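You operate a simulated robot arm through the tools that you are given. There is no shell and no other tool. Be economical: measure what you need, move in short steps, check, and stop when the job is done.

Carry out the task below with a simulated two-armed robot. There is one attempt and no reset: what you move stays moved.

Task
Take the rag from the gap between the rigs on the work table and lay it out flat on the clear stretch of the work table.

It is judged by the outcome, as a careful person would: the job done as asked, and still so three seconds after it is handed in. It fails if anything else is knocked over, pushed out of place, dropped, spilled or broken.

Robot
Two 7-joint arms with two-finger parallel grippers on one trunk, on a base that drives. Base frame: it is fixed to the floor where the robot stands at the start and does not move with it; the origin is under the middle of the robot, x ahead of it, y to its left, z up. Readings come in m, degrees, newtons and seconds.
The left shoulder is at the start at [0.05, 0.168, 1.057], the right one opposite. With the tool pointing down near the work surface each hand reaches from about 0.2 to 0.66 m from the robot's upright axis, wherever it stands, measured 20 degrees to its own side. Places, roughly: clear stretch of the work table [0.6, 1, 0.8]. Payload 1.57 kg a hand.
The tool frame of a hand sits at the grasp point between the pads (the TCP): z along the fingers, y along the line on which they close. The tips reach 0.03 m beyond it. Largest opening 0.08 m; finger width 0.017, thickness 0.012; the body of the gripper, 0.04 by 0.082 m, starts 0.08 m behind the TCP.
Orientation is that of the tool frame in the base frame, as a unit quaternion [x, y, z, w]. With the fingers straight down and closing along the base's y, the tool's x points along the base's -x, its y along +y and its z along -z.

Tools
- The arms move only by the tool move_arm. It takes "left_moves", "right_moves" or both (then of equal length, played together; a hand with none holds still); each is a list of rows, each an object of numbers (a shift or turn left out is 0, a gripper value left out holds the last): "dx", "dy", "dz": the shift along the base's x, y, z in units of 30 mm (1.0 is 30 mm); "rx", "ry", "rz": the turn, a rotation vector about the base's x, y, z in units of 5 degrees (1.0 is 5 degrees). In form: [{"dx": .., "dy": .., "dz": .., "rx": .., "ry": .., "rz": ..}, ...]. A call has 1 to 10 rows; each row shifts and turns the commanded pose from where the row before left it. "left_grip" and "right_grip" are, for a hand that has rows, the closure in counts, from 0 (fully open) to 255 (shut), set as the call begins (left out, the last holds). A call with a number of a shift or a turn outside -1 to 1 is refused whole. Each row takes 0.2 s and may step no farther than 0.05 m and 8.6 degrees from the row before; otherwise, or with a gripper value out of range, the whole call is refused. A pose out of reach is approached as far as the arm can. The call stops where the force on the tool passes 40 N (or 10 N more than at its start, if that is more) or the arm is blocked; 0.2 s more then pass. The fingers move at their own pace (about 0.045 m/s each) and stop on an object; they squeeze with about 33 N. The grip force told is the motor's: it shows also when the fingers shut on nothing. Time passes only in rows, and 0.2 s behind the last, so rows that do not move let the fingers close. It gives the time, the measured TCP pose, the force on the tool (base axes), the opening and the grip force at its end, in the units of the frame above (readings bear some noise), with the torque about the TCP (base axes, N m) and any sound that the robot's microphone picked up.
- Cameras (640 x 400 px; columns grow to the right, rows downward): "scene" is now at [0.1193, 0.0177, 1.2668]; the picture's right is [0.34, -0.94, 0.00], its down [-0.64, -0.23, -0.73] and it looks along [0.69, 0.25, -0.68] (base axes); focal length 289 px, centre (320, 200). "left" rides on the left gripper at [0.072, 0.007, -0.122] in its tool frame; the picture's right is [-0.09, 1.00, 0.00], its down [-0.84, -0.08, -0.54] and it looks along [-0.54, -0.05, 0.84] (tool axes); focal length 238 px, centre (320, 200). "right" rides on the right gripper at [0.072, -0.007, -0.122] in its tool frame; the picture's right is [0.09, 1.00, 0.00], its down [-0.84, 0.08, -0.54] and it looks along [-0.54, 0.05, 0.84] (tool axes); focal length 238 px, centre (320, 200). There is no depth. A picture from a camera that has moved, and an enlarged one, comes with that camera's place and axes in the base frame and with its lens. The place of the scene camera against the robot may be out by one fixed shift of up to 0.025 m in any direction.
- camera(camera): a new picture of that camera. The clock stands still meanwhile.
- move_column(by): slides the trunk up (or, below 0, down) by that many m; the arms and the scene camera ride with it, the base frame stays. It gives what a move gives, with no picture.
- steer(legs): drives the robot by 1 to 6 legs, each [ahead, left, turn to the left] in m, m and degrees, along the robot's own axes; the way and the turn of a leg run together, so that a leg with both is an arc; at most 1.5 m and 180 degrees a leg. The arms and the cameras ride along, it lands a little off, and it stops where it bumps. It gives what a move gives.
- pan_tilt(pan, tilt): turns the head with the scene camera to pan (to the left, within 80 degrees either way) and tilt (down, from -29 to 69), counted from straight ahead of the robot. It gives what a move gives.
- close_up(camera, box): a new picture of the part [left, top, right, bottom] of that camera's present view, enlarged. The clock stands still meanwhile.
- hand_in(): hands the job in; it is judged then, once.

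Work in short steps. Places have to be worked out from the pictures, the camera data and where the tool is seen: move nearer, look again, correct. Check each grasp and each placing, and mend what went wrong. You have 120 turns and 100 pictures in all, those below and enlarged ones among them. Open the grippers and draw the arms clear of the work before you hand the job in, unless the task says otherwise; then end with one line.

The tools are called after ">>>" as a command line: name --argument value ..., lists and objects as JSON in quotes. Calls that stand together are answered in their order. move_arm: Moves the arms, as the interface text tells. Its arguments: {"type":"object","properties":{"left_moves":{"type":"array","items":{"type":"object","properties":{"dx":{"type":"number"},"dy":{"type":"number"},"dz":{"type":"number"},"rx":{"type":"number"},"ry":{"type":"number"},"rz":{"type":"number"}}}},"left_grip":{"type":"number"},"right_moves":{"type":"array","items":{"type":"object","properties":{"dx":{"type":"number"},"dy":{"type":"number"},"dz":{"type":"number"},"rx":{"type":"number"},"ry":{"type":"number"},"rz":{"type":"number"}}}},"right_grip":{"type":"number"}},"required":[]} The other tools are called the same way: move_column (by) slides the trunk up or down; steer (legs) drives the base; pan_tilt (pan, tilt) turns the head that bears the scene camera; camera (camera) takes a picture; close_up (camera, box) takes an enlarged picture of a part of a camera's view; hand_in () hands the job in.

At the start:

```text
time_s: 0.0
left_ee_pos: [0.4444, 0.3767, 0.9431]
left_tool_rot: [0.001, 1.0, 0.0, 0.0]
left_contact_force: [-0.9, -0.7, 1.1]
left_torque: [0.02, -0.01, 0.0]
left_finger_gap: 0.0801
left_finger_force: 0.1
right_ee_pos: [0.4693, -0.0629, 0.9426]
right_tool_rot: [0.0, 1.0, 0.0, 0.001]
right_contact_force: [-0.2, 0.1, 0.7]
right_torque: [-0.03, 0.03, 0.0]
right_finger_gap: 0.0798
right_finger_force: 0.0
trunk travel left (down, up): [-0.225, 0.218]
robot x, y, heading: [-0.0024, 0.0026, -0.3]
head pan, tilt: [20.1, 43.1]
```

scene: 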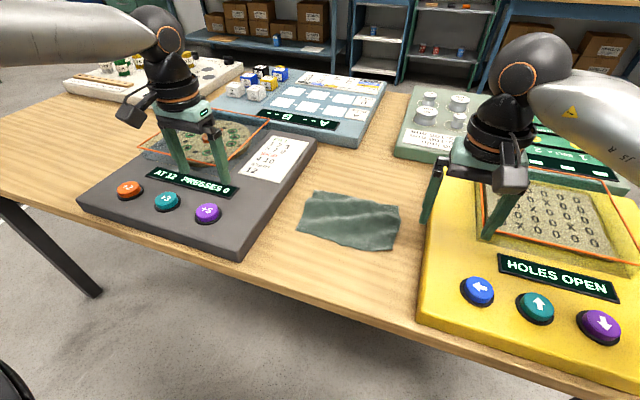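
right: 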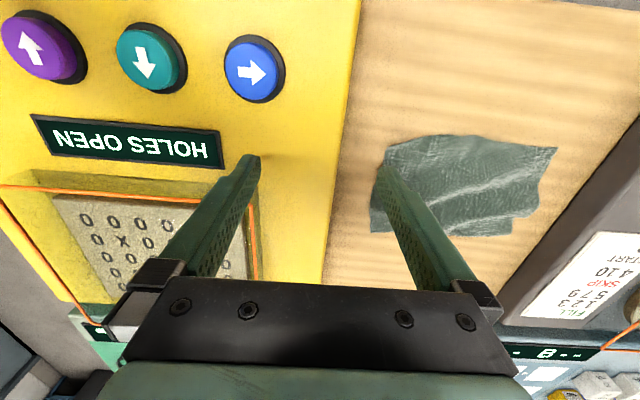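
left: 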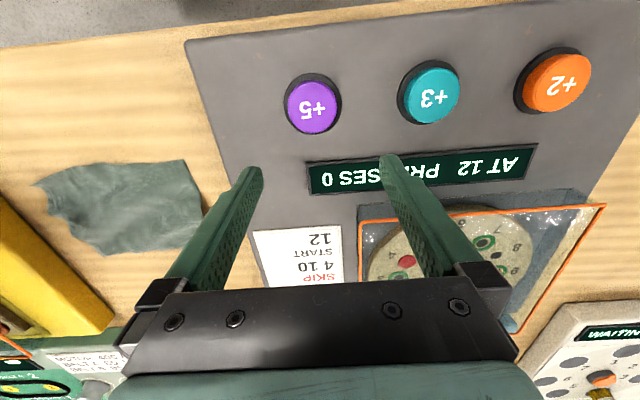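

I put the rag's centre near (0.59, 0.11), about 0.2 m wide along y and 0.15 m along x. I'll look at the clear stretch and take a close look at the rag.

>>> close_up --camera "scene" --box '[270, 160, 430, 260]'

>>> pan_tilt --pan 62 --tilt 35

>>> camera --camera "scene"

```text
4.00 times, centred on (350, 210) of scene
camera zoom: at [0.1193, 0.0177, 1.2668], right [0.34, -0.94, 0.0], down [-0.64, -0.23, -0.73], along [0.69, 0.25, -0.68], focal length 1156 px, centre (200, 160)
```

zoom: 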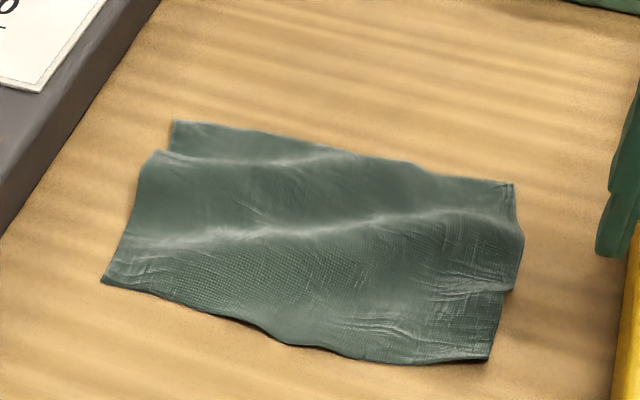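

```text
time_s: 1.1
left_ee_pos: [0.4437, 0.376, 0.9425]
left_tool_rot: [0.0, 1.0, 0.0, 0.0]
left_contact_force: [-0.3, -0.2, 0.0]
left_torque: [-0.03, 0.0, 0.01]
left_finger_gap: 0.08
left_finger_force: 0.1
right_ee_pos: [0.4699, -0.0637, 0.9432]
right_tool_rot: [0.0, 1.0, -0.001, 0.0]
right_contact_force: [-0.3, -0.2, 0.9]
right_torque: [-0.02, 0.01, 0.02]
right_finger_gap: 0.0802
right_finger_force: 0.1
trunk travel left (down, up): [-0.225, 0.218]
robot x, y, heading: [-0.0013, 0.0011, -0.1]
head pan, tilt: [62.0, 35.0]
```

```text
95 pictures are left
camera scene: at [0.0829, 0.0669, 1.2789], right [0.88, -0.47, 0.0], down [-0.27, -0.51, -0.82], along [0.39, 0.72, -0.57], focal length 289 px, centre (320, 200)
```

scene: 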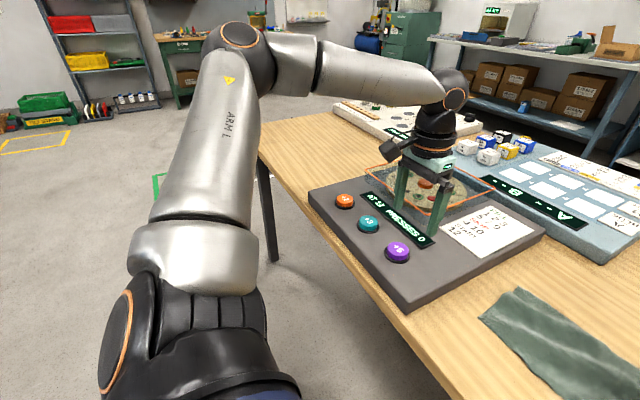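

The two wrist views fit together only if the rag's top is near z≈0.79–0.80, so I won't trust 0.756 yet. I'll turn both grippers 90° so the fingers close along x, which keeps the bodies narrow in y. They'll come over the rag's near corners while staying high.

>>> move_arm --left_moves '[{"rz": -1, "dy": -0.6}, {"rz": -1, "dy": -0.6}, {"rz": -1, "dy": -0.6}, {"rz": -1, "dy": -0.6}, {"rz": -1, "dy": -0.6}, {"rz": -1, "dy": -0.6}, {"rz": -1, "dy": -0.6}, {"rz": -1, "dy": -0.6}, {"rz": -1}, {"rz": -1}]' --right_moves '[{"rz": 1, "dy": 0.3}, {"rz": 1, "dy": 0.3}, {"rz": 1, "dy": 0.3}, {"rz": 1, "dy": 0.3}, {"rz": 1, "dy": 0.3}, {"rz": 1, "dy": 0.3}, {"rz": 1, "dy": 0.3}, {"rz": 1, "dy": 0.3}, {"rz": 1, "dy": 0.3}, {"rz": 1}]'

>>> move_arm --left_moves '[{"rz": -1}, {"rz": -1}, {"rz": -1}, {"rz": -1}, {"rz": -1}, {"rz": -1}, {"rz": -1}, {"rz": -1}, {}]' --right_moves '[{"rz": 1}, {"rz": 1}, {"rz": 1}, {"rz": 1}, {"rz": 1}, {"rz": 1}, {"rz": 1}, {"rz": 1}, {}]'

>>> pan_tilt --pan 10 --tilt 50

>>> camera --camera "left"

>>> camera --camera "right"

>>> camera --camera "scene"

```text
time_s: 3.3
left_ee_pos: [0.4455, 0.2336, 0.9426]
left_tool_rot: [0.423, 0.906, 0.0, 0.0]
left_contact_force: [0.7, 1.5, -0.6]
left_torque: [0.04, 0.01, 0.02]
left_finger_gap: 0.0798
left_finger_force: 0.0
right_ee_pos: [0.4704, 0.0176, 0.9421]
right_tool_rot: [-0.423, 0.906, 0.0, 0.0]
right_contact_force: [-0.2, 0.0, 0.0]
right_torque: [-0.02, 0.04, -0.02]
right_finger_gap: 0.0799
right_finger_force: 0.1
trunk travel left (down, up): [-0.225, 0.218]
robot x, y, heading: [-0.0012, -0.0022, -0.1]
head pan, tilt: [62.0, 35.0]
```

```text
time_s: 5.3
left_ee_pos: [0.4439, 0.2335, 0.9439]
left_tool_rot: [0.707, 0.707, 0.0, 0.0]
left_contact_force: [0.1, -0.2, 0.0]
left_torque: [-0.02, -0.02, 0.02]
left_finger_gap: 0.0799
left_finger_force: 0.1
right_ee_pos: [0.4706, 0.0168, 0.942]
right_tool_rot: [-0.496, 0.868, 0.001, 0.0]
right_contact_force: [-0.4, -0.3, 0.2]
right_torque: [0.01, -0.01, -0.02]
right_finger_gap: 0.08
right_finger_force: 0.1
right hand out of reach, approached as far as the arm can: row 3, 4, 5, 6, 7, 8
trunk travel left (down, up): [-0.225, 0.218]
robot x, y, heading: [0.0012, 0.0023, 0.0]
head pan, tilt: [62.0, 35.0]
```

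```text
time_s: 6.5
left_ee_pos: [0.4452, 0.233, 0.9426]
left_tool_rot: [0.707, 0.708, -0.001, 0.0]
left_contact_force: [-0.7, -0.1, -0.1]
left_torque: [-0.03, 0.01, -0.01]
left_finger_gap: 0.0801
left_finger_force: 0.0
right_ee_pos: [0.4712, 0.0154, 0.9423]
right_tool_rot: [-0.496, 0.868, 0.001, 0.0]
right_contact_force: [0.1, -0.1, 0.1]
right_torque: [-0.02, -0.01, 0.0]
right_finger_gap: 0.0798
right_finger_force: 0.0
trunk travel left (down, up): [-0.225, 0.218]
robot x, y, heading: [0.0, -0.0011, 0.1]
head pan, tilt: [10.0, 50.0]
```

```text
94 pictures are left
camera left: at [0.4516, 0.3036, 1.0653], right [1.0, -0.09, 0.0], down [-0.08, -0.84, 0.54], along [-0.05, -0.54, -0.84], focal length 238 px, centre (320, 200)
```

left: 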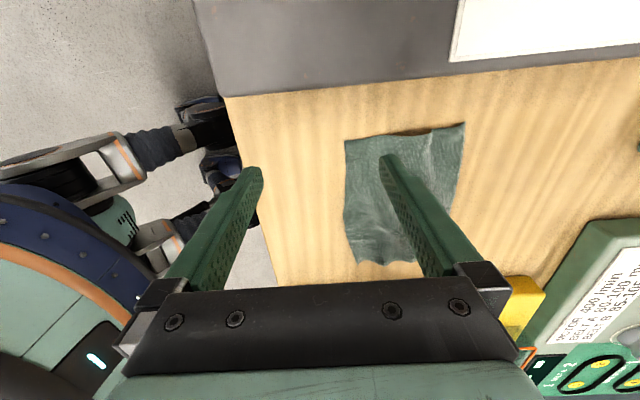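

```text
93 pictures are left
camera right: at [0.4396, -0.0487, 1.0635], right [-0.9, 0.43, 0.0], down [0.36, 0.76, 0.54], along [0.23, 0.49, -0.84], focal length 238 px, centre (320, 200)
```

right: 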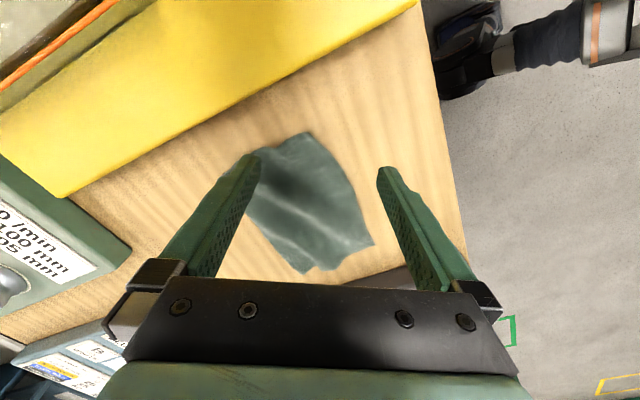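

```text
92 pictures are left
camera scene: at [0.1173, 0.0026, 1.2572], right [0.17, -0.98, 0.0], down [-0.75, -0.13, -0.64], along [0.63, 0.11, -0.77], focal length 289 px, centre (320, 200)
```

scene: 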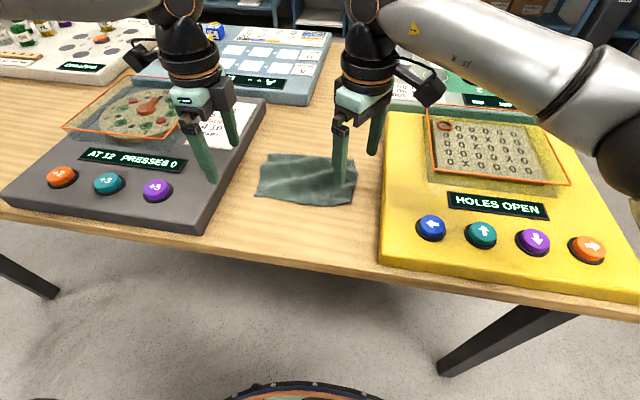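

Both wrist cameras agree on the corners if the surface is at z≈0.80: near-left (0.473, 0.21), near-right (0.487, 0.016), far edge at x≈0.61. Before choosing pinch points I'll look at how the rag lies.

>>> close_up --camera "scene" --box '[240, 140, 368, 220]'

>>> close_up --camera "left" --box '[310, 100, 502, 280]'

>>> close_up --camera "right" --box '[220, 110, 412, 290]'

```text
5.00 times, centred on (304, 180) of scene
camera zoom: at [0.1173, 0.0026, 1.2572], right [0.17, -0.98, 0.0], down [-0.75, -0.13, -0.64], along [0.63, 0.11, -0.77], focal length 1445 px, centre (400, 300)
```

zoom: 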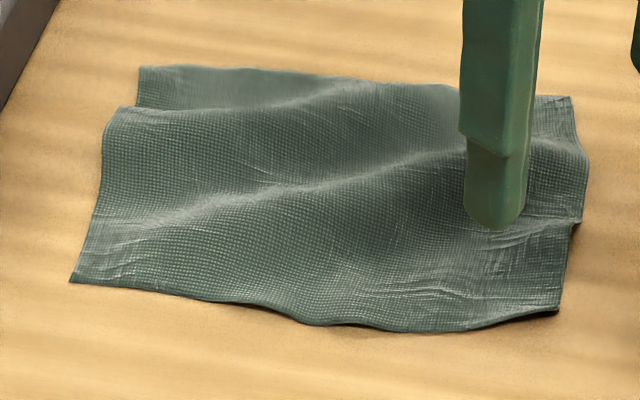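

```text
2.22 times, centred on (406, 190) of left
camera zoom: at [0.4516, 0.3036, 1.0653], right [1.0, -0.09, 0.0], down [-0.08, -0.84, 0.54], along [-0.05, -0.54, -0.84], focal length 530 px, centre (129, 222)
```

zoom: 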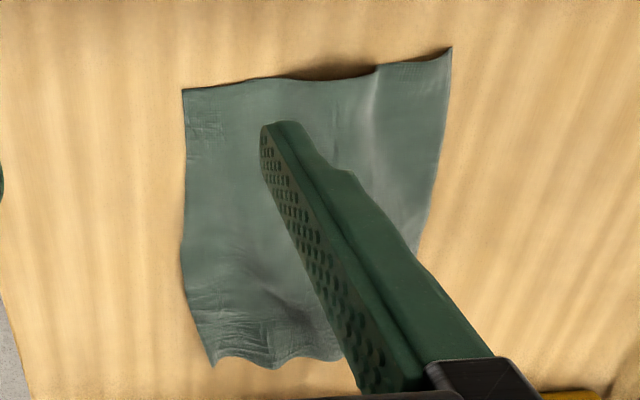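

```text
2.22 times, centred on (316, 200) of right
camera zoom: at [0.4396, -0.0487, 1.0635], right [-0.9, 0.43, 0.0], down [0.36, 0.76, 0.54], along [0.23, 0.49, -0.84], focal length 530 px, centre (329, 200)
```

zoom: 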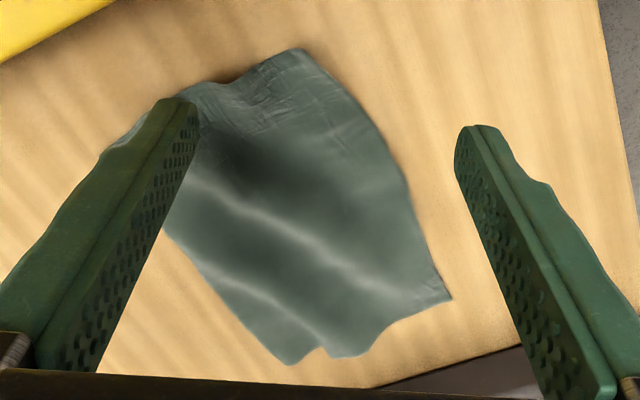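

It's a single wrinkled layer with ridges running along y. I'll half-close the left gripper and bring it over the near-left corner at about (0.488, 0.19), coming down to z≈0.85 first.

>>> move_arm --left_moves '[{"dx": 0.75, "dy": -0.75}, {"dx": 0.7, "dy": -0.7}, {"dz": -1}, {"dz": -1}, {"dz": -0.7}, {}]' --left_grip 115

>>> camera --camera "left"

>>> camera --camera "scene"

```text
time_s: 7.9
left_ee_pos: [0.4861, 0.1893, 0.8622]
left_tool_rot: [0.707, 0.707, 0.0, 0.0]
left_contact_force: [0.7, -0.7, -0.1]
left_torque: [-0.01, 0.0, -0.02]
left_finger_gap: 0.044
left_finger_force: 0.0
right_ee_pos: [0.4694, 0.0167, 0.9431]
right_tool_rot: [-0.496, 0.868, 0.002, -0.001]
right_contact_force: [1.1, 0.5, -0.2]
right_torque: [-0.02, 0.0, -0.02]
right_finger_gap: 0.08
right_finger_force: 0.0
trunk travel left (down, up): [-0.225, 0.218]
robot x, y, heading: [0.0039, 0.0021, 0.2]
head pan, tilt: [10.0, 50.0]
```

```text
88 pictures are left
camera left: at [0.493, 0.2606, 0.9845], right [1.0, -0.09, 0.0], down [-0.08, -0.84, 0.54], along [-0.05, -0.54, -0.84], focal length 238 px, centre (320, 200)
```

left: 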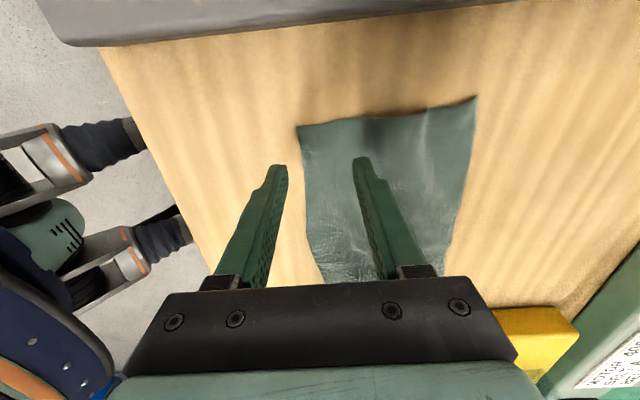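

```text
87 pictures are left
camera scene: at [0.1173, 0.0026, 1.2572], right [0.17, -0.98, 0.0], down [-0.75, -0.13, -0.64], along [0.63, 0.11, -0.77], focal length 289 px, centre (320, 200)
```

scene: 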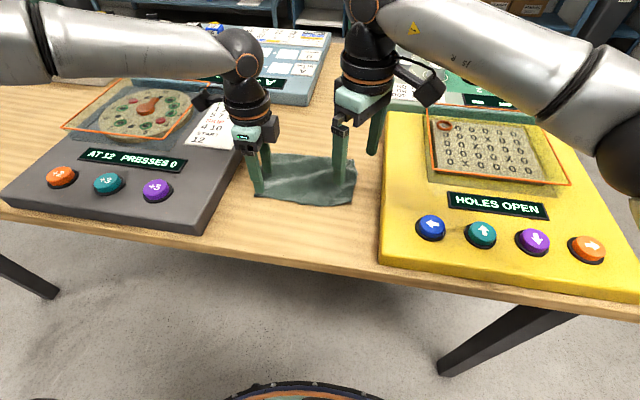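

The near finger is just outside the near edge and the far finger is over the cloth. I'll lower slowly and watch the force for contact.

>>> move_arm --left_moves '[{"dz": -0.4}, {"dz": -0.3}, {"dz": -0.2}, {}]'

```text
time_s: 8.9
left_ee_pos: [0.4813, 0.194, 0.8384]
left_tool_rot: [0.707, 0.707, 0.0, 0.001]
left_contact_force: [-0.7, -0.4, 0.4]
left_torque: [-0.01, 0.0, 0.02]
left_finger_gap: 0.0439
left_finger_force: 0.0
left hand out of reach, approached as far as the arm can: row 2
right_ee_pos: [0.4701, 0.0156, 0.9424]
right_tool_rot: [-0.495, 0.869, 0.001, 0.0]
right_contact_force: [0.5, 0.0, 1.1]
right_torque: [0.03, -0.02, -0.03]
right_finger_gap: 0.08
right_finger_force: 0.1
trunk travel left (down, up): [-0.225, 0.218]
robot x, y, heading: [-0.0005, 0.004, -0.1]
head pan, tilt: [10.0, 50.0]
```

The left arm is near a joint limit at the full 90° yaw. I'll ease the yaw back by 25° and carry on down.

>>> move_arm --left_moves '[{"rz": 1}, {"rz": 1}, {"rz": 1}, {"rz": 1}, {"rz": 1}, {"dz": -0.2}, {"dz": -0.2}, {}]'

```text
time_s: 10.7
left_ee_pos: [0.4811, 0.1965, 0.8309]
left_tool_rot: [0.537, 0.844, 0.002, 0.005]
left_contact_force: [0.1, -1.2, 17.1]
left_torque: [0.2, -0.46, -0.05]
left_finger_gap: 0.0441
left_finger_force: 0.3
left hand out of reach, approached as far as the arm can: row 2, 6
right_ee_pos: [0.4684, 0.0147, 0.9433]
right_tool_rot: [-0.496, 0.868, 0.002, 0.0]
right_contact_force: [-0.4, 0.6, 1.1]
right_torque: [-0.01, 0.0, 0.02]
right_finger_gap: 0.0798
right_finger_force: 0.0
trunk travel left (down, up): [-0.225, 0.218]
robot x, y, heading: [-0.0032, 0.0025, 0.1]
head pan, tilt: [10.0, 50.0]
```

There is 17 N of contact at TCP z=0.831, so the surface really is at about 0.80. I'll ease off a millimetre or two and close.

>>> move_arm --left_moves '[{"dz": 0.05}, {}, {}, {}, {}]' --left_grip 255

>>> camera --camera "left"

>>> close_up --camera "scene" --box '[220, 120, 380, 220]'

```text
time_s: 11.9
left_ee_pos: [0.4801, 0.1974, 0.8327]
left_tool_rot: [0.538, 0.843, 0.0, 0.003]
left_contact_force: [-0.1, 1.1, 23.2]
left_torque: [0.1, -0.17, 0.03]
left_finger_gap: 0.0024
left_finger_force: 24.0
right_ee_pos: [0.4681, 0.0161, 0.9442]
right_tool_rot: [-0.496, 0.868, 0.001, 0.001]
right_contact_force: [-0.9, 0.5, 0.3]
right_torque: [0.01, 0.0, -0.01]
right_finger_gap: 0.0801
right_finger_force: 0.0
trunk travel left (down, up): [-0.225, 0.218]
robot x, y, heading: [-0.0023, -0.0002, 0.1]
head pan, tilt: [10.0, 50.0]
```

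```text
86 pictures are left
camera left: at [0.4549, 0.2639, 0.9532], right [0.94, 0.34, 0.0], down [0.28, -0.79, 0.55], along [0.19, -0.51, -0.84], focal length 238 px, centre (320, 200)
```

left: 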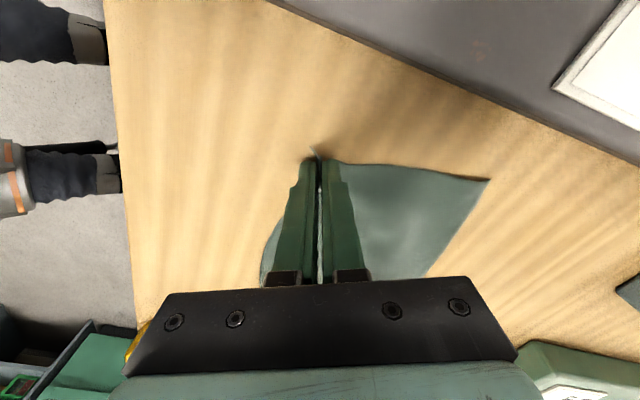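

```text
4.00 times, centred on (300, 170) of scene
camera zoom: at [0.1155, 0.002, 1.2575], right [0.17, -0.98, 0.0], down [-0.75, -0.13, -0.64], along [0.63, 0.11, -0.76], focal length 1156 px, centre (400, 320)
```

zoom: 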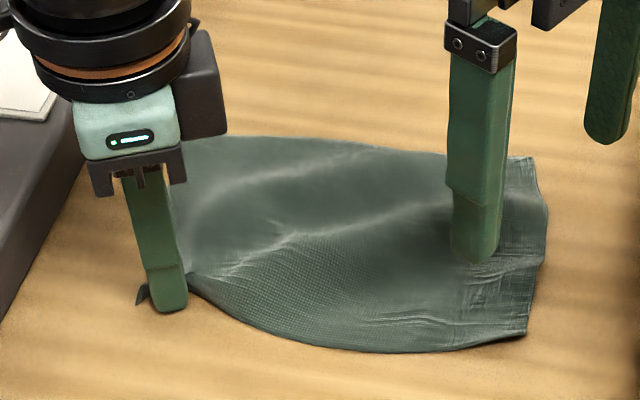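

The pinch holds close to the near-left corner with a 2.4 mm gap. Next I'll place the right hand over the near-right corner, half-closed and lower.

>>> move_arm --right_moves '[{"dx": 0.85, "dy": 0.6}, {"dz": -1}, {"dz": -1}, {"dz": -0.6}, {}]' --right_grip 115

>>> camera --camera "right"

>>> close_up --camera "scene" --box '[220, 120, 380, 220]'

```text
time_s: 13.1
left_ee_pos: [0.4789, 0.197, 0.8312]
left_tool_rot: [0.537, 0.843, 0.001, 0.002]
left_contact_force: [-2.5, 1.7, 25.0]
left_torque: [0.14, -0.11, 0.02]
left_finger_gap: 0.0025
left_finger_force: 24.1
right_ee_pos: [0.4676, 0.0153, 0.8657]
right_tool_rot: [-0.497, 0.868, 0.0, 0.0]
right_contact_force: [-0.3, 0.0, 0.0]
right_torque: [-0.02, 0.02, 0.01]
right_finger_gap: 0.044
right_finger_force: 0.0
right hand out of reach, approached as far as the arm can: row 1
trunk travel left (down, up): [-0.225, 0.218]
robot x, y, heading: [-0.0012, 0.001, 0.2]
head pan, tilt: [10.0, 50.0]
```

```text
84 pictures are left
camera right: at [0.4373, -0.0491, 0.9872], right [-0.9, 0.43, 0.0], down [0.36, 0.76, 0.54], along [0.23, 0.49, -0.84], focal length 238 px, centre (320, 200)
```

right: 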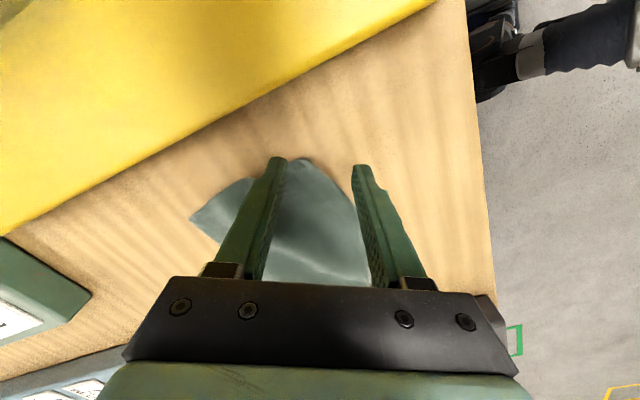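

```text
4.00 times, centred on (300, 170) of scene
camera zoom: at [0.1154, 0.0019, 1.2574], right [0.17, -0.98, 0.0], down [-0.75, -0.13, -0.64], along [0.63, 0.11, -0.76], focal length 1156 px, centre (400, 320)
```

zoom: 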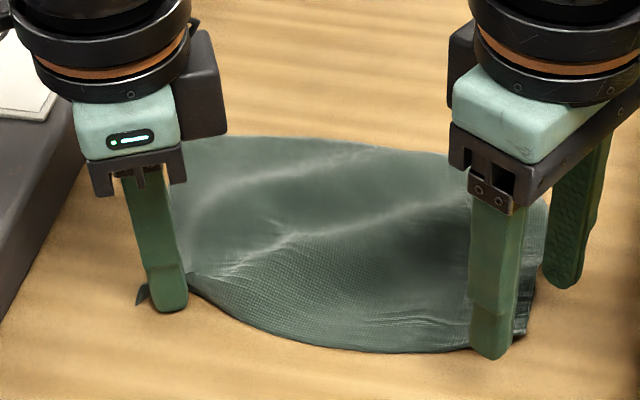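

The wrist limit blocked the sideways shift. I'll turn the right yaw back 20°, to about 40°, which straddles the corner diagonally, and shift to about (0.499, 0.030).

>>> move_arm --right_moves '[{"rz": -1}, {"rz": -1}, {"rz": -1}, {"rz": -1}, {"dx": 0.5, "dy": 0.25}, {"dx": 0.5, "dy": 0.25}, {}]'

>>> camera --camera "right"

```text
time_s: 14.7
left_ee_pos: [0.4799, 0.1969, 0.8312]
left_tool_rot: [0.537, 0.844, 0.002, 0.003]
left_contact_force: [-1.8, 1.4, 24.3]
left_torque: [0.09, -0.11, 0.03]
left_finger_gap: 0.0026
left_finger_force: 23.7
right_ee_pos: [0.4971, 0.0315, 0.8632]
right_tool_rot: [-0.338, 0.941, 0.001, 0.0]
right_contact_force: [0.2, 0.2, -0.4]
right_torque: [-0.01, -0.02, -0.04]
right_finger_gap: 0.0439
right_finger_force: 0.0
trunk travel left (down, up): [-0.225, 0.218]
robot x, y, heading: [-0.0011, 0.0028, -0.0]
head pan, tilt: [10.0, 50.0]
```

```text
82 pictures are left
camera right: at [0.4468, -0.0195, 0.9851], right [-0.7, 0.71, 0.0], down [0.6, 0.59, 0.54], along [0.39, 0.38, -0.84], focal length 238 px, centre (320, 200)
```

right: 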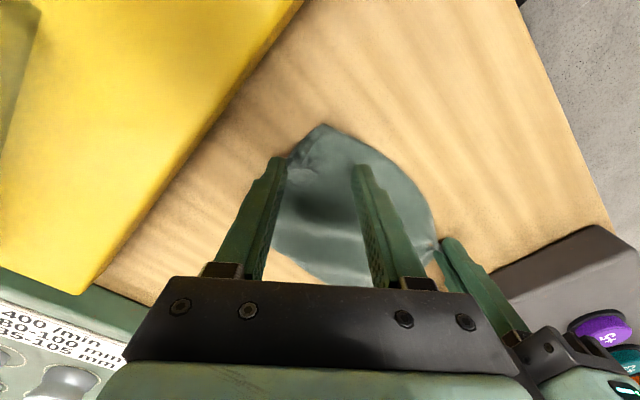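

The corner sits centrally, about 20 mm ahead of the fingertips. I'll lower to contact.

>>> move_arm --right_moves '[{"dz": -0.4}, {"dz": -0.4}, {"dz": -0.2}, {}]'

```text
time_s: 15.7
left_ee_pos: [0.4804, 0.1973, 0.8321]
left_tool_rot: [0.537, 0.843, 0.002, 0.003]
left_contact_force: [-1.3, 1.3, 24.5]
left_torque: [0.14, -0.13, 0.02]
left_finger_gap: 0.0024
left_finger_force: 24.1
right_ee_pos: [0.4981, 0.0316, 0.8353]
right_tool_rot: [-0.338, 0.941, 0.001, 0.002]
right_contact_force: [0.7, 0.4, -1.1]
right_torque: [-0.02, -0.02, -0.02]
right_finger_gap: 0.0442
right_finger_force: 0.0
trunk travel left (down, up): [-0.225, 0.218]
robot x, y, heading: [0.0004, -0.0014, -0.2]
head pan, tilt: [10.0, 50.0]
```

No contact at 0.835, so I'll go down in small steps.

>>> move_arm --right_moves '[{"dz": -0.12}, {"dz": -0.1}, {}]'

```text
time_s: 16.5
left_ee_pos: [0.4781, 0.1975, 0.8321]
left_tool_rot: [0.537, 0.843, 0.001, 0.002]
left_contact_force: [2.9, 0.6, 14.7]
left_torque: [0.07, -0.18, 0.0]
left_finger_gap: 0.0022
left_finger_force: 23.5
right_ee_pos: [0.4984, 0.0313, 0.8309]
right_tool_rot: [-0.338, 0.941, 0.0, 0.003]
right_contact_force: [-2.2, -1.3, 26.3]
right_torque: [0.08, 0.23, 0.07]
right_finger_gap: 0.0443
right_finger_force: 0.0
trunk travel left (down, up): [-0.225, 0.218]
robot x, y, heading: [-0.0031, -0.0022, -0.0]
head pan, tilt: [10.0, 50.0]
```

The right hand is in contact at 26 N, so I'll close the right gripper.

>>> move_arm --right_moves '[{"dz": 0.03}, {}, {}, {}, {}]' --right_grip 255

>>> camera --camera "right"

>>> close_up --camera "scene" --box '[220, 120, 380, 220]'

```text
time_s: 17.7
left_ee_pos: [0.4792, 0.1971, 0.8304]
left_tool_rot: [0.537, 0.844, 0.0, 0.004]
left_contact_force: [1.1, -5.5, 16.0]
left_torque: [-0.14, -0.12, -0.03]
left_finger_gap: 0.0025
left_finger_force: 24.2
right_ee_pos: [0.498, 0.0338, 0.8306]
right_tool_rot: [-0.339, 0.941, 0.003, 0.003]
right_contact_force: [-1.4, 12.6, 23.1]
right_torque: [0.37, 0.17, -0.07]
right_finger_gap: 0.003
right_finger_force: 24.4
trunk travel left (down, up): [-0.225, 0.218]
robot x, y, heading: [-0.0007, 0.0024, -0.3]
head pan, tilt: [10.0, 50.0]
```

```text
81 pictures are left
camera right: at [0.4457, -0.0176, 0.952], right [-0.71, 0.71, 0.0], down [0.59, 0.59, 0.55], along [0.39, 0.39, -0.84], focal length 238 px, centre (320, 200)
```

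right: 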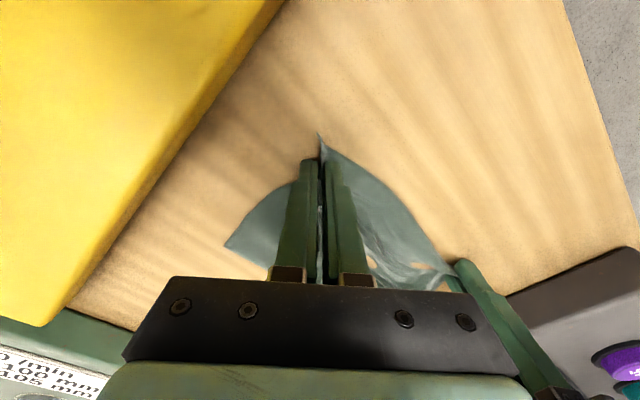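

```text
4.00 times, centred on (300, 170) of scene
camera zoom: at [0.1142, 0.0025, 1.2576], right [0.17, -0.98, 0.0], down [-0.75, -0.13, -0.65], along [0.64, 0.11, -0.76], focal length 1156 px, centre (400, 320)
```

zoom: 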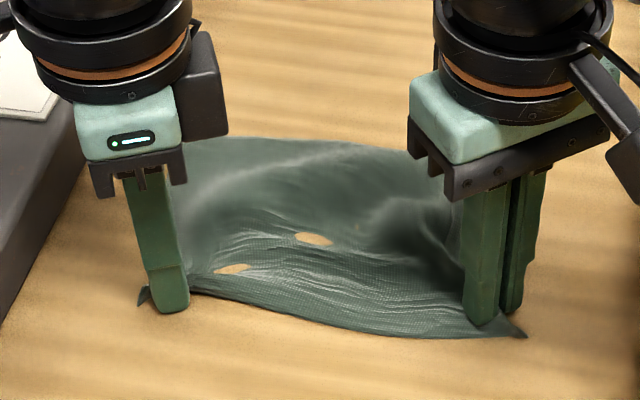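

Both corners are pinched, with about 12 N of tension between the hands. I'll slacken it slightly and then lift both hands straight up together.

>>> move_arm --left_moves '[{"dz": 0.1}, {"dz": 0.5}, {"dz": 0.8}, {"dz": 0.8}, {}]' --right_moves '[{"dy": 0.25, "dz": 0.1}, {"dz": 0.5}, {"dz": 0.8}, {"dz": 0.8}, {}]'

>>> camera --camera "scene"

```text
time_s: 18.9
left_ee_pos: [0.4806, 0.1981, 0.8939]
left_tool_rot: [0.537, 0.844, 0.0, 0.001]
left_contact_force: [0.5, -1.0, -0.2]
left_torque: [-0.01, 0.0, 0.01]
left_finger_gap: 0.0025
left_finger_force: 23.9
right_ee_pos: [0.5008, 0.0398, 0.8944]
right_tool_rot: [-0.338, 0.941, 0.0, -0.001]
right_contact_force: [0.5, 1.8, 0.4]
right_torque: [-0.01, 0.02, -0.03]
right_finger_gap: 0.0029
right_finger_force: 24.0
trunk travel left (down, up): [-0.225, 0.218]
robot x, y, heading: [0.0012, 0.0038, 0.3]
head pan, tilt: [10.0, 50.0]
```

```text
79 pictures are left
camera scene: at [0.1174, 0.0026, 1.2571], right [0.17, -0.98, 0.0], down [-0.75, -0.13, -0.64], along [0.63, 0.11, -0.77], focal length 289 px, centre (320, 200)
```

scene: 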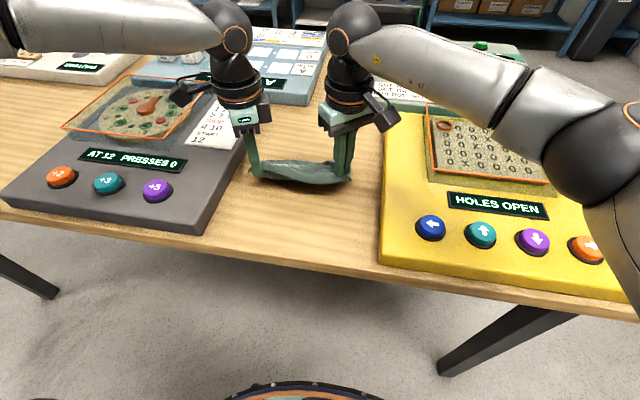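

Lifted and held by both hands. I'll raise both by another 0.15 m or so.

>>> move_arm --left_moves '[{"dz": 0.9}, {"dz": 0.9}, {"dz": 0.9}, {"dz": 0.9}, {"dz": 0.9}, {"dz": 0.9}, {}]' --right_moves '[{"dz": 0.9}, {"dz": 0.9}, {"dz": 0.9}, {"dz": 0.9}, {"dz": 0.9}, {"dz": 0.9}, {}]'

>>> pan_tilt --pan 15 --tilt 40

>>> camera --camera "scene"

```text
time_s: 20.5
left_ee_pos: [0.4796, 0.1981, 1.0567]
left_tool_rot: [0.536, 0.844, 0.0, 0.0]
left_contact_force: [0.2, 0.8, 0.3]
left_torque: [0.03, -0.02, 0.0]
left_finger_gap: 0.0025
left_finger_force: 24.0
right_ee_pos: [0.4983, 0.0393, 1.0565]
right_tool_rot: [-0.338, 0.941, 0.001, -0.001]
right_contact_force: [-0.3, -0.4, 0.0]
right_torque: [0.02, -0.01, -0.01]
right_finger_gap: 0.0027
right_finger_force: 24.8
trunk travel left (down, up): [-0.225, 0.218]
robot x, y, heading: [0.0043, -0.0018, -0.1]
head pan, tilt: [10.0, 50.0]
```

```text
time_s: 21.2
left_ee_pos: [0.4807, 0.1966, 1.0567]
left_tool_rot: [0.536, 0.844, -0.001, 0.001]
left_contact_force: [0.7, 0.7, -0.9]
left_torque: [0.03, -0.03, 0.01]
left_finger_gap: 0.0025
left_finger_force: 23.6
right_ee_pos: [0.4993, 0.0406, 1.0564]
right_tool_rot: [-0.337, 0.941, 0.001, 0.0]
right_contact_force: [-0.9, 0.1, 0.3]
right_torque: [0.02, 0.03, -0.02]
right_finger_gap: 0.0029
right_finger_force: 24.3
trunk travel left (down, up): [-0.225, 0.218]
robot x, y, heading: [0.0004, 0.0018, 0.1]
head pan, tilt: [15.0, 40.0]
```

```text
78 pictures are left
camera scene: at [0.1236, 0.0112, 1.2713], right [0.26, -0.97, 0.0], down [-0.62, -0.17, -0.77], along [0.74, 0.2, -0.64], focal length 289 px, centre (320, 200)
```

scene: 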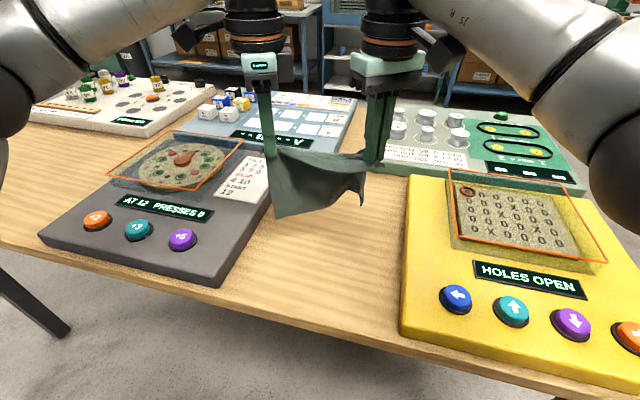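

The rag hangs cleanly between the hands. I'll back away from the table to clear the rigs, drive left about 0.88 m, and look before going forward.

>>> steer --legs '[[-0.4, 0, 0], [0, 0.88, 0]]'

>>> camera --camera "scene"

```text
time_s: 27.9
left_ee_pos: [0.084, 1.0794, 1.0562]
left_tool_rot: [0.535, 0.845, -0.001, 0.001]
left_contact_force: [0.9, -0.4, -0.3]
left_torque: [-0.01, -0.03, -0.02]
left_finger_gap: 0.0024
left_finger_force: 23.9
right_ee_pos: [0.1049, 0.9218, 1.056]
right_tool_rot: [-0.34, 0.941, 0.0, 0.0]
right_contact_force: [1.2, 0.3, -0.1]
right_torque: [0.03, 0.05, -0.03]
right_finger_gap: 0.0029
right_finger_force: 24.4
trunk travel left (down, up): [-0.225, 0.218]
robot x, y, heading: [-0.3963, 0.8784, 0.2]
head pan, tilt: [15.0, 40.0]
```

```text
77 pictures are left
camera scene: at [-0.2711, 0.8921, 1.2713], right [0.26, -0.97, 0.0], down [-0.62, -0.17, -0.77], along [0.74, 0.2, -0.64], focal length 289 px, centre (320, 200)
```

scene: 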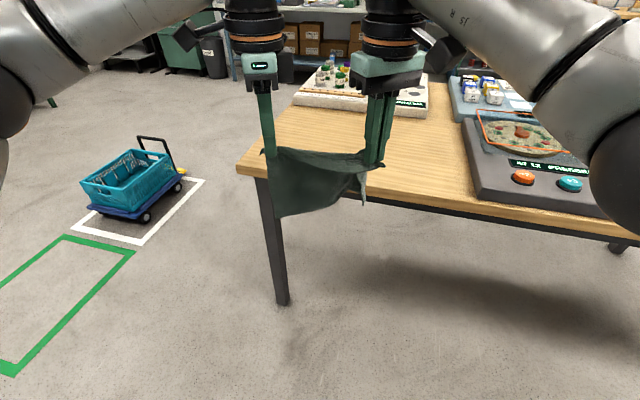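

The clear area is roughly x 0.33–0.82, y 0.67–1.3, and the hands' midpoint is at y≈1.0. Driving forward 0.4 m.

>>> steer --legs '[[0.4, 0, 0]]'

>>> move_arm --left_moves '[{"dx": 0.9}, {"dx": 0.9}, {"dx": 0.9}, {"dx": 0.9}, {"dx": 0.9}, {}]' --right_moves '[{"dx": 0.9}, {"dx": 0.9}, {"dx": 0.9}, {"dx": 0.9}, {"dx": 0.3}, {}]'

>>> camera --camera "scene"

```text
time_s: 30.4
left_ee_pos: [0.4821, 1.0816, 1.0554]
left_tool_rot: [0.534, 0.846, -0.001, 0.0]
left_contact_force: [-0.4, -0.5, -0.3]
left_torque: [0.02, 0.04, 0.0]
left_finger_gap: 0.0025
left_finger_force: 24.0
right_ee_pos: [0.5019, 0.9253, 1.0557]
right_tool_rot: [-0.342, 0.94, 0.001, 0.0]
right_contact_force: [1.0, -0.6, 0.2]
right_torque: [0.03, 0.0, -0.03]
right_finger_gap: 0.0031
right_finger_force: 24.7
trunk travel left (down, up): [-0.225, 0.218]
robot x, y, heading: [0.0018, 0.8829, 0.5]
head pan, tilt: [15.0, 40.0]
```

```text
time_s: 31.8
left_ee_pos: [0.5076, 1.1049, 1.0482]
left_tool_rot: [0.536, 0.844, -0.004, 0.003]
left_contact_force: [-0.3, -30.8, 1.4]
left_torque: [-0.87, 0.03, -0.04]
left_finger_gap: 0.0025
left_finger_force: 23.3
left hand out of reach, approached as far as the arm can: row 1, 2, 3, 4, 5
right_ee_pos: [0.5092, 0.9277, 1.0553]
right_tool_rot: [-0.343, 0.939, 0.004, 0.003]
right_contact_force: [-0.2, 31.4, -0.7]
right_torque: [0.91, 0.0, -0.04]
right_finger_gap: 0.003
right_finger_force: 23.8
right hand out of reach, approached as far as the arm can: row 1, 2, 3, 4, 5
trunk travel left (down, up): [-0.225, 0.218]
robot x, y, heading: [0.0, 0.8811, 0.5]
head pan, tilt: [15.0, 40.0]
```

```text
76 pictures are left
camera scene: at [0.1262, 0.8943, 1.2713], right [0.27, -0.96, 0.0], down [-0.62, -0.17, -0.77], along [0.74, 0.2, -0.64], focal length 289 px, centre (320, 200)
```

scene: 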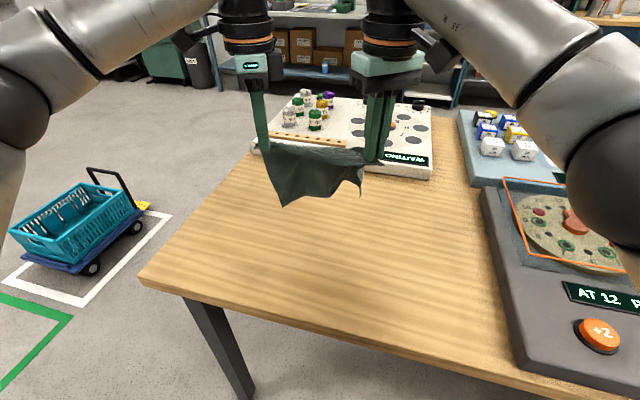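

The left arm hit its reach limit and pulled the rag taut at about 31 N, though the grip held. I'll relax the hands right away to slightly slack spacing and return to x≈0.48.

>>> move_arm --left_moves '[{"dy": -0.4, "dx": -0.3}, {"dy": -0.4, "dx": -0.3}, {"dx": -0.3}, {}]' --right_moves '[{"dx": -0.3}, {"dx": -0.3}, {"dx": -0.3}, {}]'

```text
time_s: 32.8
left_ee_pos: [0.4795, 1.0844, 1.047]
left_tool_rot: [0.533, 0.846, 0.0, 0.0]
left_contact_force: [-0.5, -0.2, 0.7]
left_torque: [0.0, 0.02, -0.01]
left_finger_gap: 0.0024
left_finger_force: 23.5
right_ee_pos: [0.4806, 0.9247, 1.0548]
right_tool_rot: [-0.341, 0.94, 0.0, 0.0]
right_contact_force: [-0.3, 0.4, 0.2]
right_torque: [0.0, 0.04, -0.03]
right_finger_gap: 0.0031
right_finger_force: 24.5
trunk travel left (down, up): [-0.225, 0.218]
robot x, y, heading: [0.0014, 0.8792, 0.7]
head pan, tilt: [15.0, 40.0]
```

The hands are slack again. I'll level the left hand by 8 mm and drive 0.12 m forward so the pull-back ends well inside the clear area.

>>> move_arm --left_moves '[{"dz": 0.27}, {}]'

>>> steer --legs '[[0.12, 0, 0]]'

>>> camera --camera "scene"

```text
time_s: 33.4
left_ee_pos: [0.4792, 1.0843, 1.0554]
left_tool_rot: [0.534, 0.845, 0.0, 0.002]
left_contact_force: [0.8, 0.5, -0.4]
left_torque: [0.0, -0.01, -0.01]
left_finger_gap: 0.0022
left_finger_force: 23.7
right_ee_pos: [0.4826, 0.9257, 1.0543]
right_tool_rot: [-0.341, 0.94, 0.001, 0.0]
right_contact_force: [-0.5, 0.0, -1.3]
right_torque: [0.02, -0.01, 0.02]
right_finger_gap: 0.0027
right_finger_force: 24.2
trunk travel left (down, up): [-0.225, 0.218]
robot x, y, heading: [0.0016, 0.88, 0.4]
head pan, tilt: [15.0, 40.0]
```

```text
time_s: 34.7
left_ee_pos: [0.5989, 1.0844, 1.0557]
left_tool_rot: [0.535, 0.845, 0.0, 0.0]
left_contact_force: [0.2, 0.5, -0.3]
left_torque: [0.0, 0.02, -0.04]
left_finger_gap: 0.0022
left_finger_force: 24.2
right_ee_pos: [0.6023, 0.9257, 1.0538]
right_tool_rot: [-0.34, 0.94, 0.001, 0.0]
right_contact_force: [0.4, -0.7, 0.0]
right_torque: [-0.01, 0.04, 0.05]
right_finger_gap: 0.0031
right_finger_force: 23.6
trunk travel left (down, up): [-0.225, 0.218]
robot x, y, heading: [0.1247, 0.8807, 0.3]
head pan, tilt: [15.0, 40.0]
```

```text
75 pictures are left
camera scene: at [0.2455, 0.8949, 1.2712], right [0.26, -0.96, 0.0], down [-0.62, -0.17, -0.77], along [0.74, 0.2, -0.64], focal length 289 px, centre (320, 200)
```

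scene: 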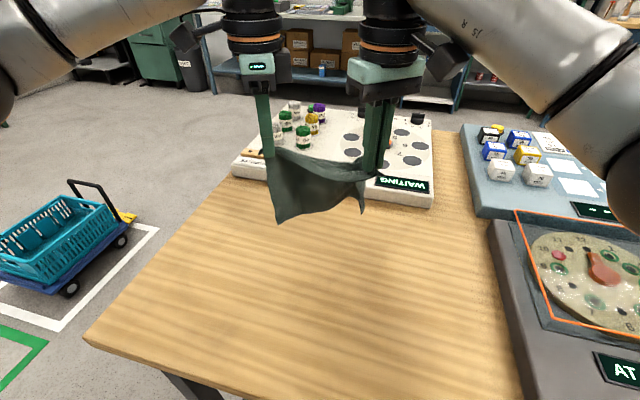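

The rag hangs about 0.14 m below the tips, so its free edge should touch at TCP z≈0.97. I'll lower 0.08 m straight down.

>>> move_arm --left_moves '[{"dz": -0.7}, {"dz": -0.7}, {"dz": -0.7}, {"dz": -0.5}, {}]' --right_moves '[{"dz": -0.7}, {"dz": -0.7}, {"dz": -0.7}, {"dz": -0.5}, {}]'

>>> camera --camera "scene"

```text
time_s: 35.9
left_ee_pos: [0.5992, 1.0862, 0.9761]
left_tool_rot: [0.534, 0.846, -0.001, 0.0]
left_contact_force: [-0.3, -0.5, -0.2]
left_torque: [-0.01, 0.01, 0.0]
left_finger_gap: 0.0025
left_finger_force: 24.1
right_ee_pos: [0.6006, 0.9249, 0.9765]
right_tool_rot: [-0.34, 0.94, 0.001, 0.0]
right_contact_force: [0.0, -0.1, 0.4]
right_torque: [-0.01, -0.01, 0.0]
right_finger_gap: 0.0028
right_finger_force: 24.7
trunk travel left (down, up): [-0.225, 0.218]
robot x, y, heading: [0.1209, 0.88, 0.0]
head pan, tilt: [15.0, 40.0]
```

```text
74 pictures are left
camera scene: at [0.2449, 0.8949, 1.2713], right [0.26, -0.96, 0.0], down [-0.62, -0.17, -0.77], along [0.74, 0.2, -0.64], focal length 289 px, centre (320, 200)
```

scene: 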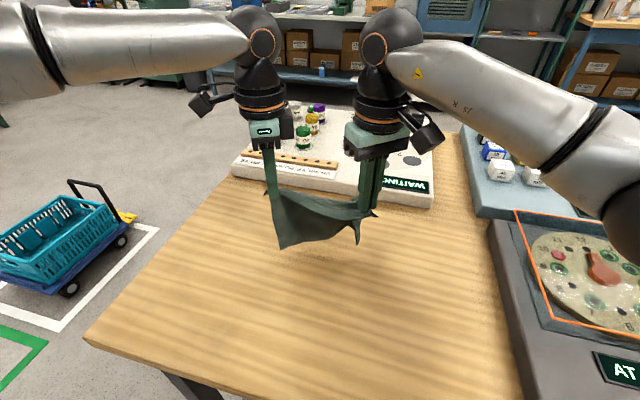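

The free edge is just above the table. I'll open the spacing a few mm, then pull back while lowering so the rag lays itself down.

>>> move_arm --left_moves '[{"dy": 0.2, "dz": -0.5}, {"dx": -0.4, "dz": -0.4}, {"dx": -0.5, "dz": -0.4}, {"dx": -0.5, "dz": -0.4}, {"dx": -0.5, "dz": -0.4}, {}]' --right_moves '[{"dz": -0.5}, {"dx": -0.4, "dz": -0.4}, {"dx": -0.5, "dz": -0.4}, {"dx": -0.5, "dz": -0.4}, {"dx": -0.5, "dz": -0.4}, {}]'

>>> camera --camera "scene"

```text
time_s: 37.3
left_ee_pos: [0.5413, 1.0906, 0.9146]
left_tool_rot: [0.533, 0.846, 0.0, 0.001]
left_contact_force: [-0.4, -0.9, 0.5]
left_torque: [-0.01, -0.01, 0.03]
left_finger_gap: 0.0026
left_finger_force: 24.0
right_ee_pos: [0.5442, 0.9264, 0.9143]
right_tool_rot: [-0.34, 0.94, 0.001, 0.0]
right_contact_force: [0.0, 0.1, 0.0]
right_torque: [0.05, -0.02, 0.0]
right_finger_gap: 0.003
right_finger_force: 24.2
trunk travel left (down, up): [-0.225, 0.218]
robot x, y, heading: [0.1232, 0.8831, 0.4]
head pan, tilt: [15.0, 40.0]
```

```text
73 pictures are left
camera scene: at [0.2449, 0.8949, 1.2713], right [0.26, -0.96, 0.0], down [-0.62, -0.17, -0.77], along [0.74, 0.2, -0.64], focal length 289 px, centre (320, 200)
```

scene: 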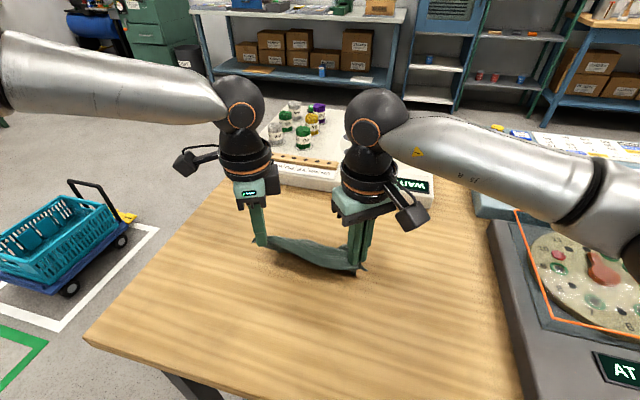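

The rag is laying down beyond the hands. Continuing with four more steps like these.

>>> move_arm --left_moves '[{"dx": -0.5, "dz": -0.5}, {"dx": -0.5, "dz": -0.5}, {"dx": -0.5, "dz": -0.5}, {"dx": -0.5, "dz": -0.5}, {}]' --right_moves '[{"dx": -0.5, "dz": -0.5}, {"dx": -0.5, "dz": -0.5}, {"dx": -0.5, "dz": -0.5}, {"dx": -0.5, "dz": -0.5}, {}]'

>>> camera --camera "scene"

>>> camera --camera "left"

```text
time_s: 38.5
left_ee_pos: [0.4817, 1.0922, 0.854]
left_tool_rot: [0.533, 0.846, 0.0, 0.002]
left_contact_force: [0.5, -1.6, 0.7]
left_torque: [-0.04, -0.01, -0.01]
left_finger_gap: 0.0027
left_finger_force: 23.7
right_ee_pos: [0.4827, 0.9265, 0.8541]
right_tool_rot: [-0.34, 0.941, 0.001, 0.0]
right_contact_force: [-0.1, 0.9, 0.1]
right_torque: [0.05, 0.01, 0.04]
right_finger_gap: 0.0029
right_finger_force: 24.4
trunk travel left (down, up): [-0.225, 0.218]
robot x, y, heading: [0.1202, 0.8855, 0.5]
head pan, tilt: [15.0, 40.0]
```

```text
72 pictures are left
camera scene: at [0.2449, 0.8949, 1.2713], right [0.26, -0.96, 0.0], down [-0.62, -0.17, -0.77], along [0.74, 0.2, -0.64], focal length 289 px, centre (320, 200)
```

scene: 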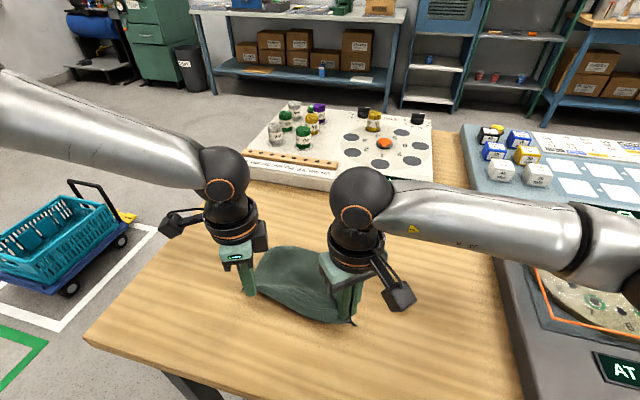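

```text
71 pictures are left
camera left: at [0.4572, 1.1584, 0.9766], right [0.94, 0.34, 0.0], down [0.29, -0.79, 0.54], along [0.19, -0.51, -0.84], focal length 238 px, centre (320, 200)
```

left: 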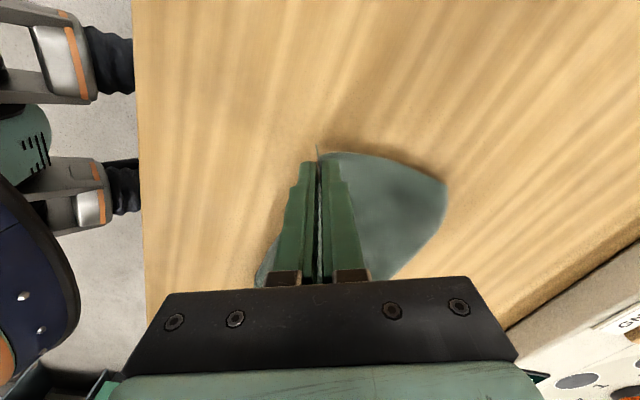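

Nearly down. I'll lower the last 2 cm while drawing back a little to pull the rag taut.

>>> move_arm --left_moves '[{"dx": -0.3, "dz": -0.35}, {"dx": -0.3, "dz": -0.3}, {"dx": -0.3, "dy": 0.1}, {}]' --right_moves '[{"dx": -0.3, "dz": -0.35}, {"dx": -0.3, "dz": -0.3}, {"dx": -0.3, "dy": -0.1}, {}]'

>>> close_up --camera "scene" --box '[180, 200, 420, 350]'

```text
time_s: 39.5
left_ee_pos: [0.4545, 1.0932, 0.8353]
left_tool_rot: [0.534, 0.845, -0.001, 0.001]
left_contact_force: [-0.3, -7.7, 0.2]
left_torque: [-0.23, 0.02, -0.02]
left_finger_gap: 0.0024
left_finger_force: 23.0
right_ee_pos: [0.4567, 0.9236, 0.8346]
right_tool_rot: [-0.339, 0.941, 0.002, 0.001]
right_contact_force: [0.0, 8.4, 0.4]
right_torque: [0.25, 0.02, -0.02]
right_finger_gap: 0.0029
right_finger_force: 24.5
trunk travel left (down, up): [-0.225, 0.218]
robot x, y, heading: [0.1219, 0.8784, 0.4]
head pan, tilt: [15.0, 40.0]
```

```text
2.67 times, centred on (300, 275) of scene
camera zoom: at [0.2449, 0.8949, 1.2713], right [0.26, -0.96, 0.0], down [-0.62, -0.17, -0.77], along [0.74, 0.2, -0.64], focal length 771 px, centre (373, 0)
```

zoom: 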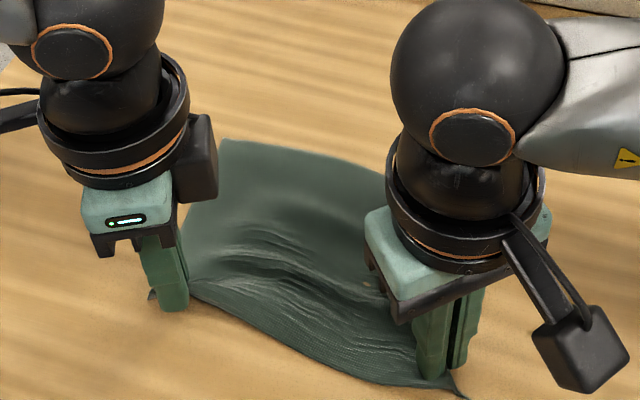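

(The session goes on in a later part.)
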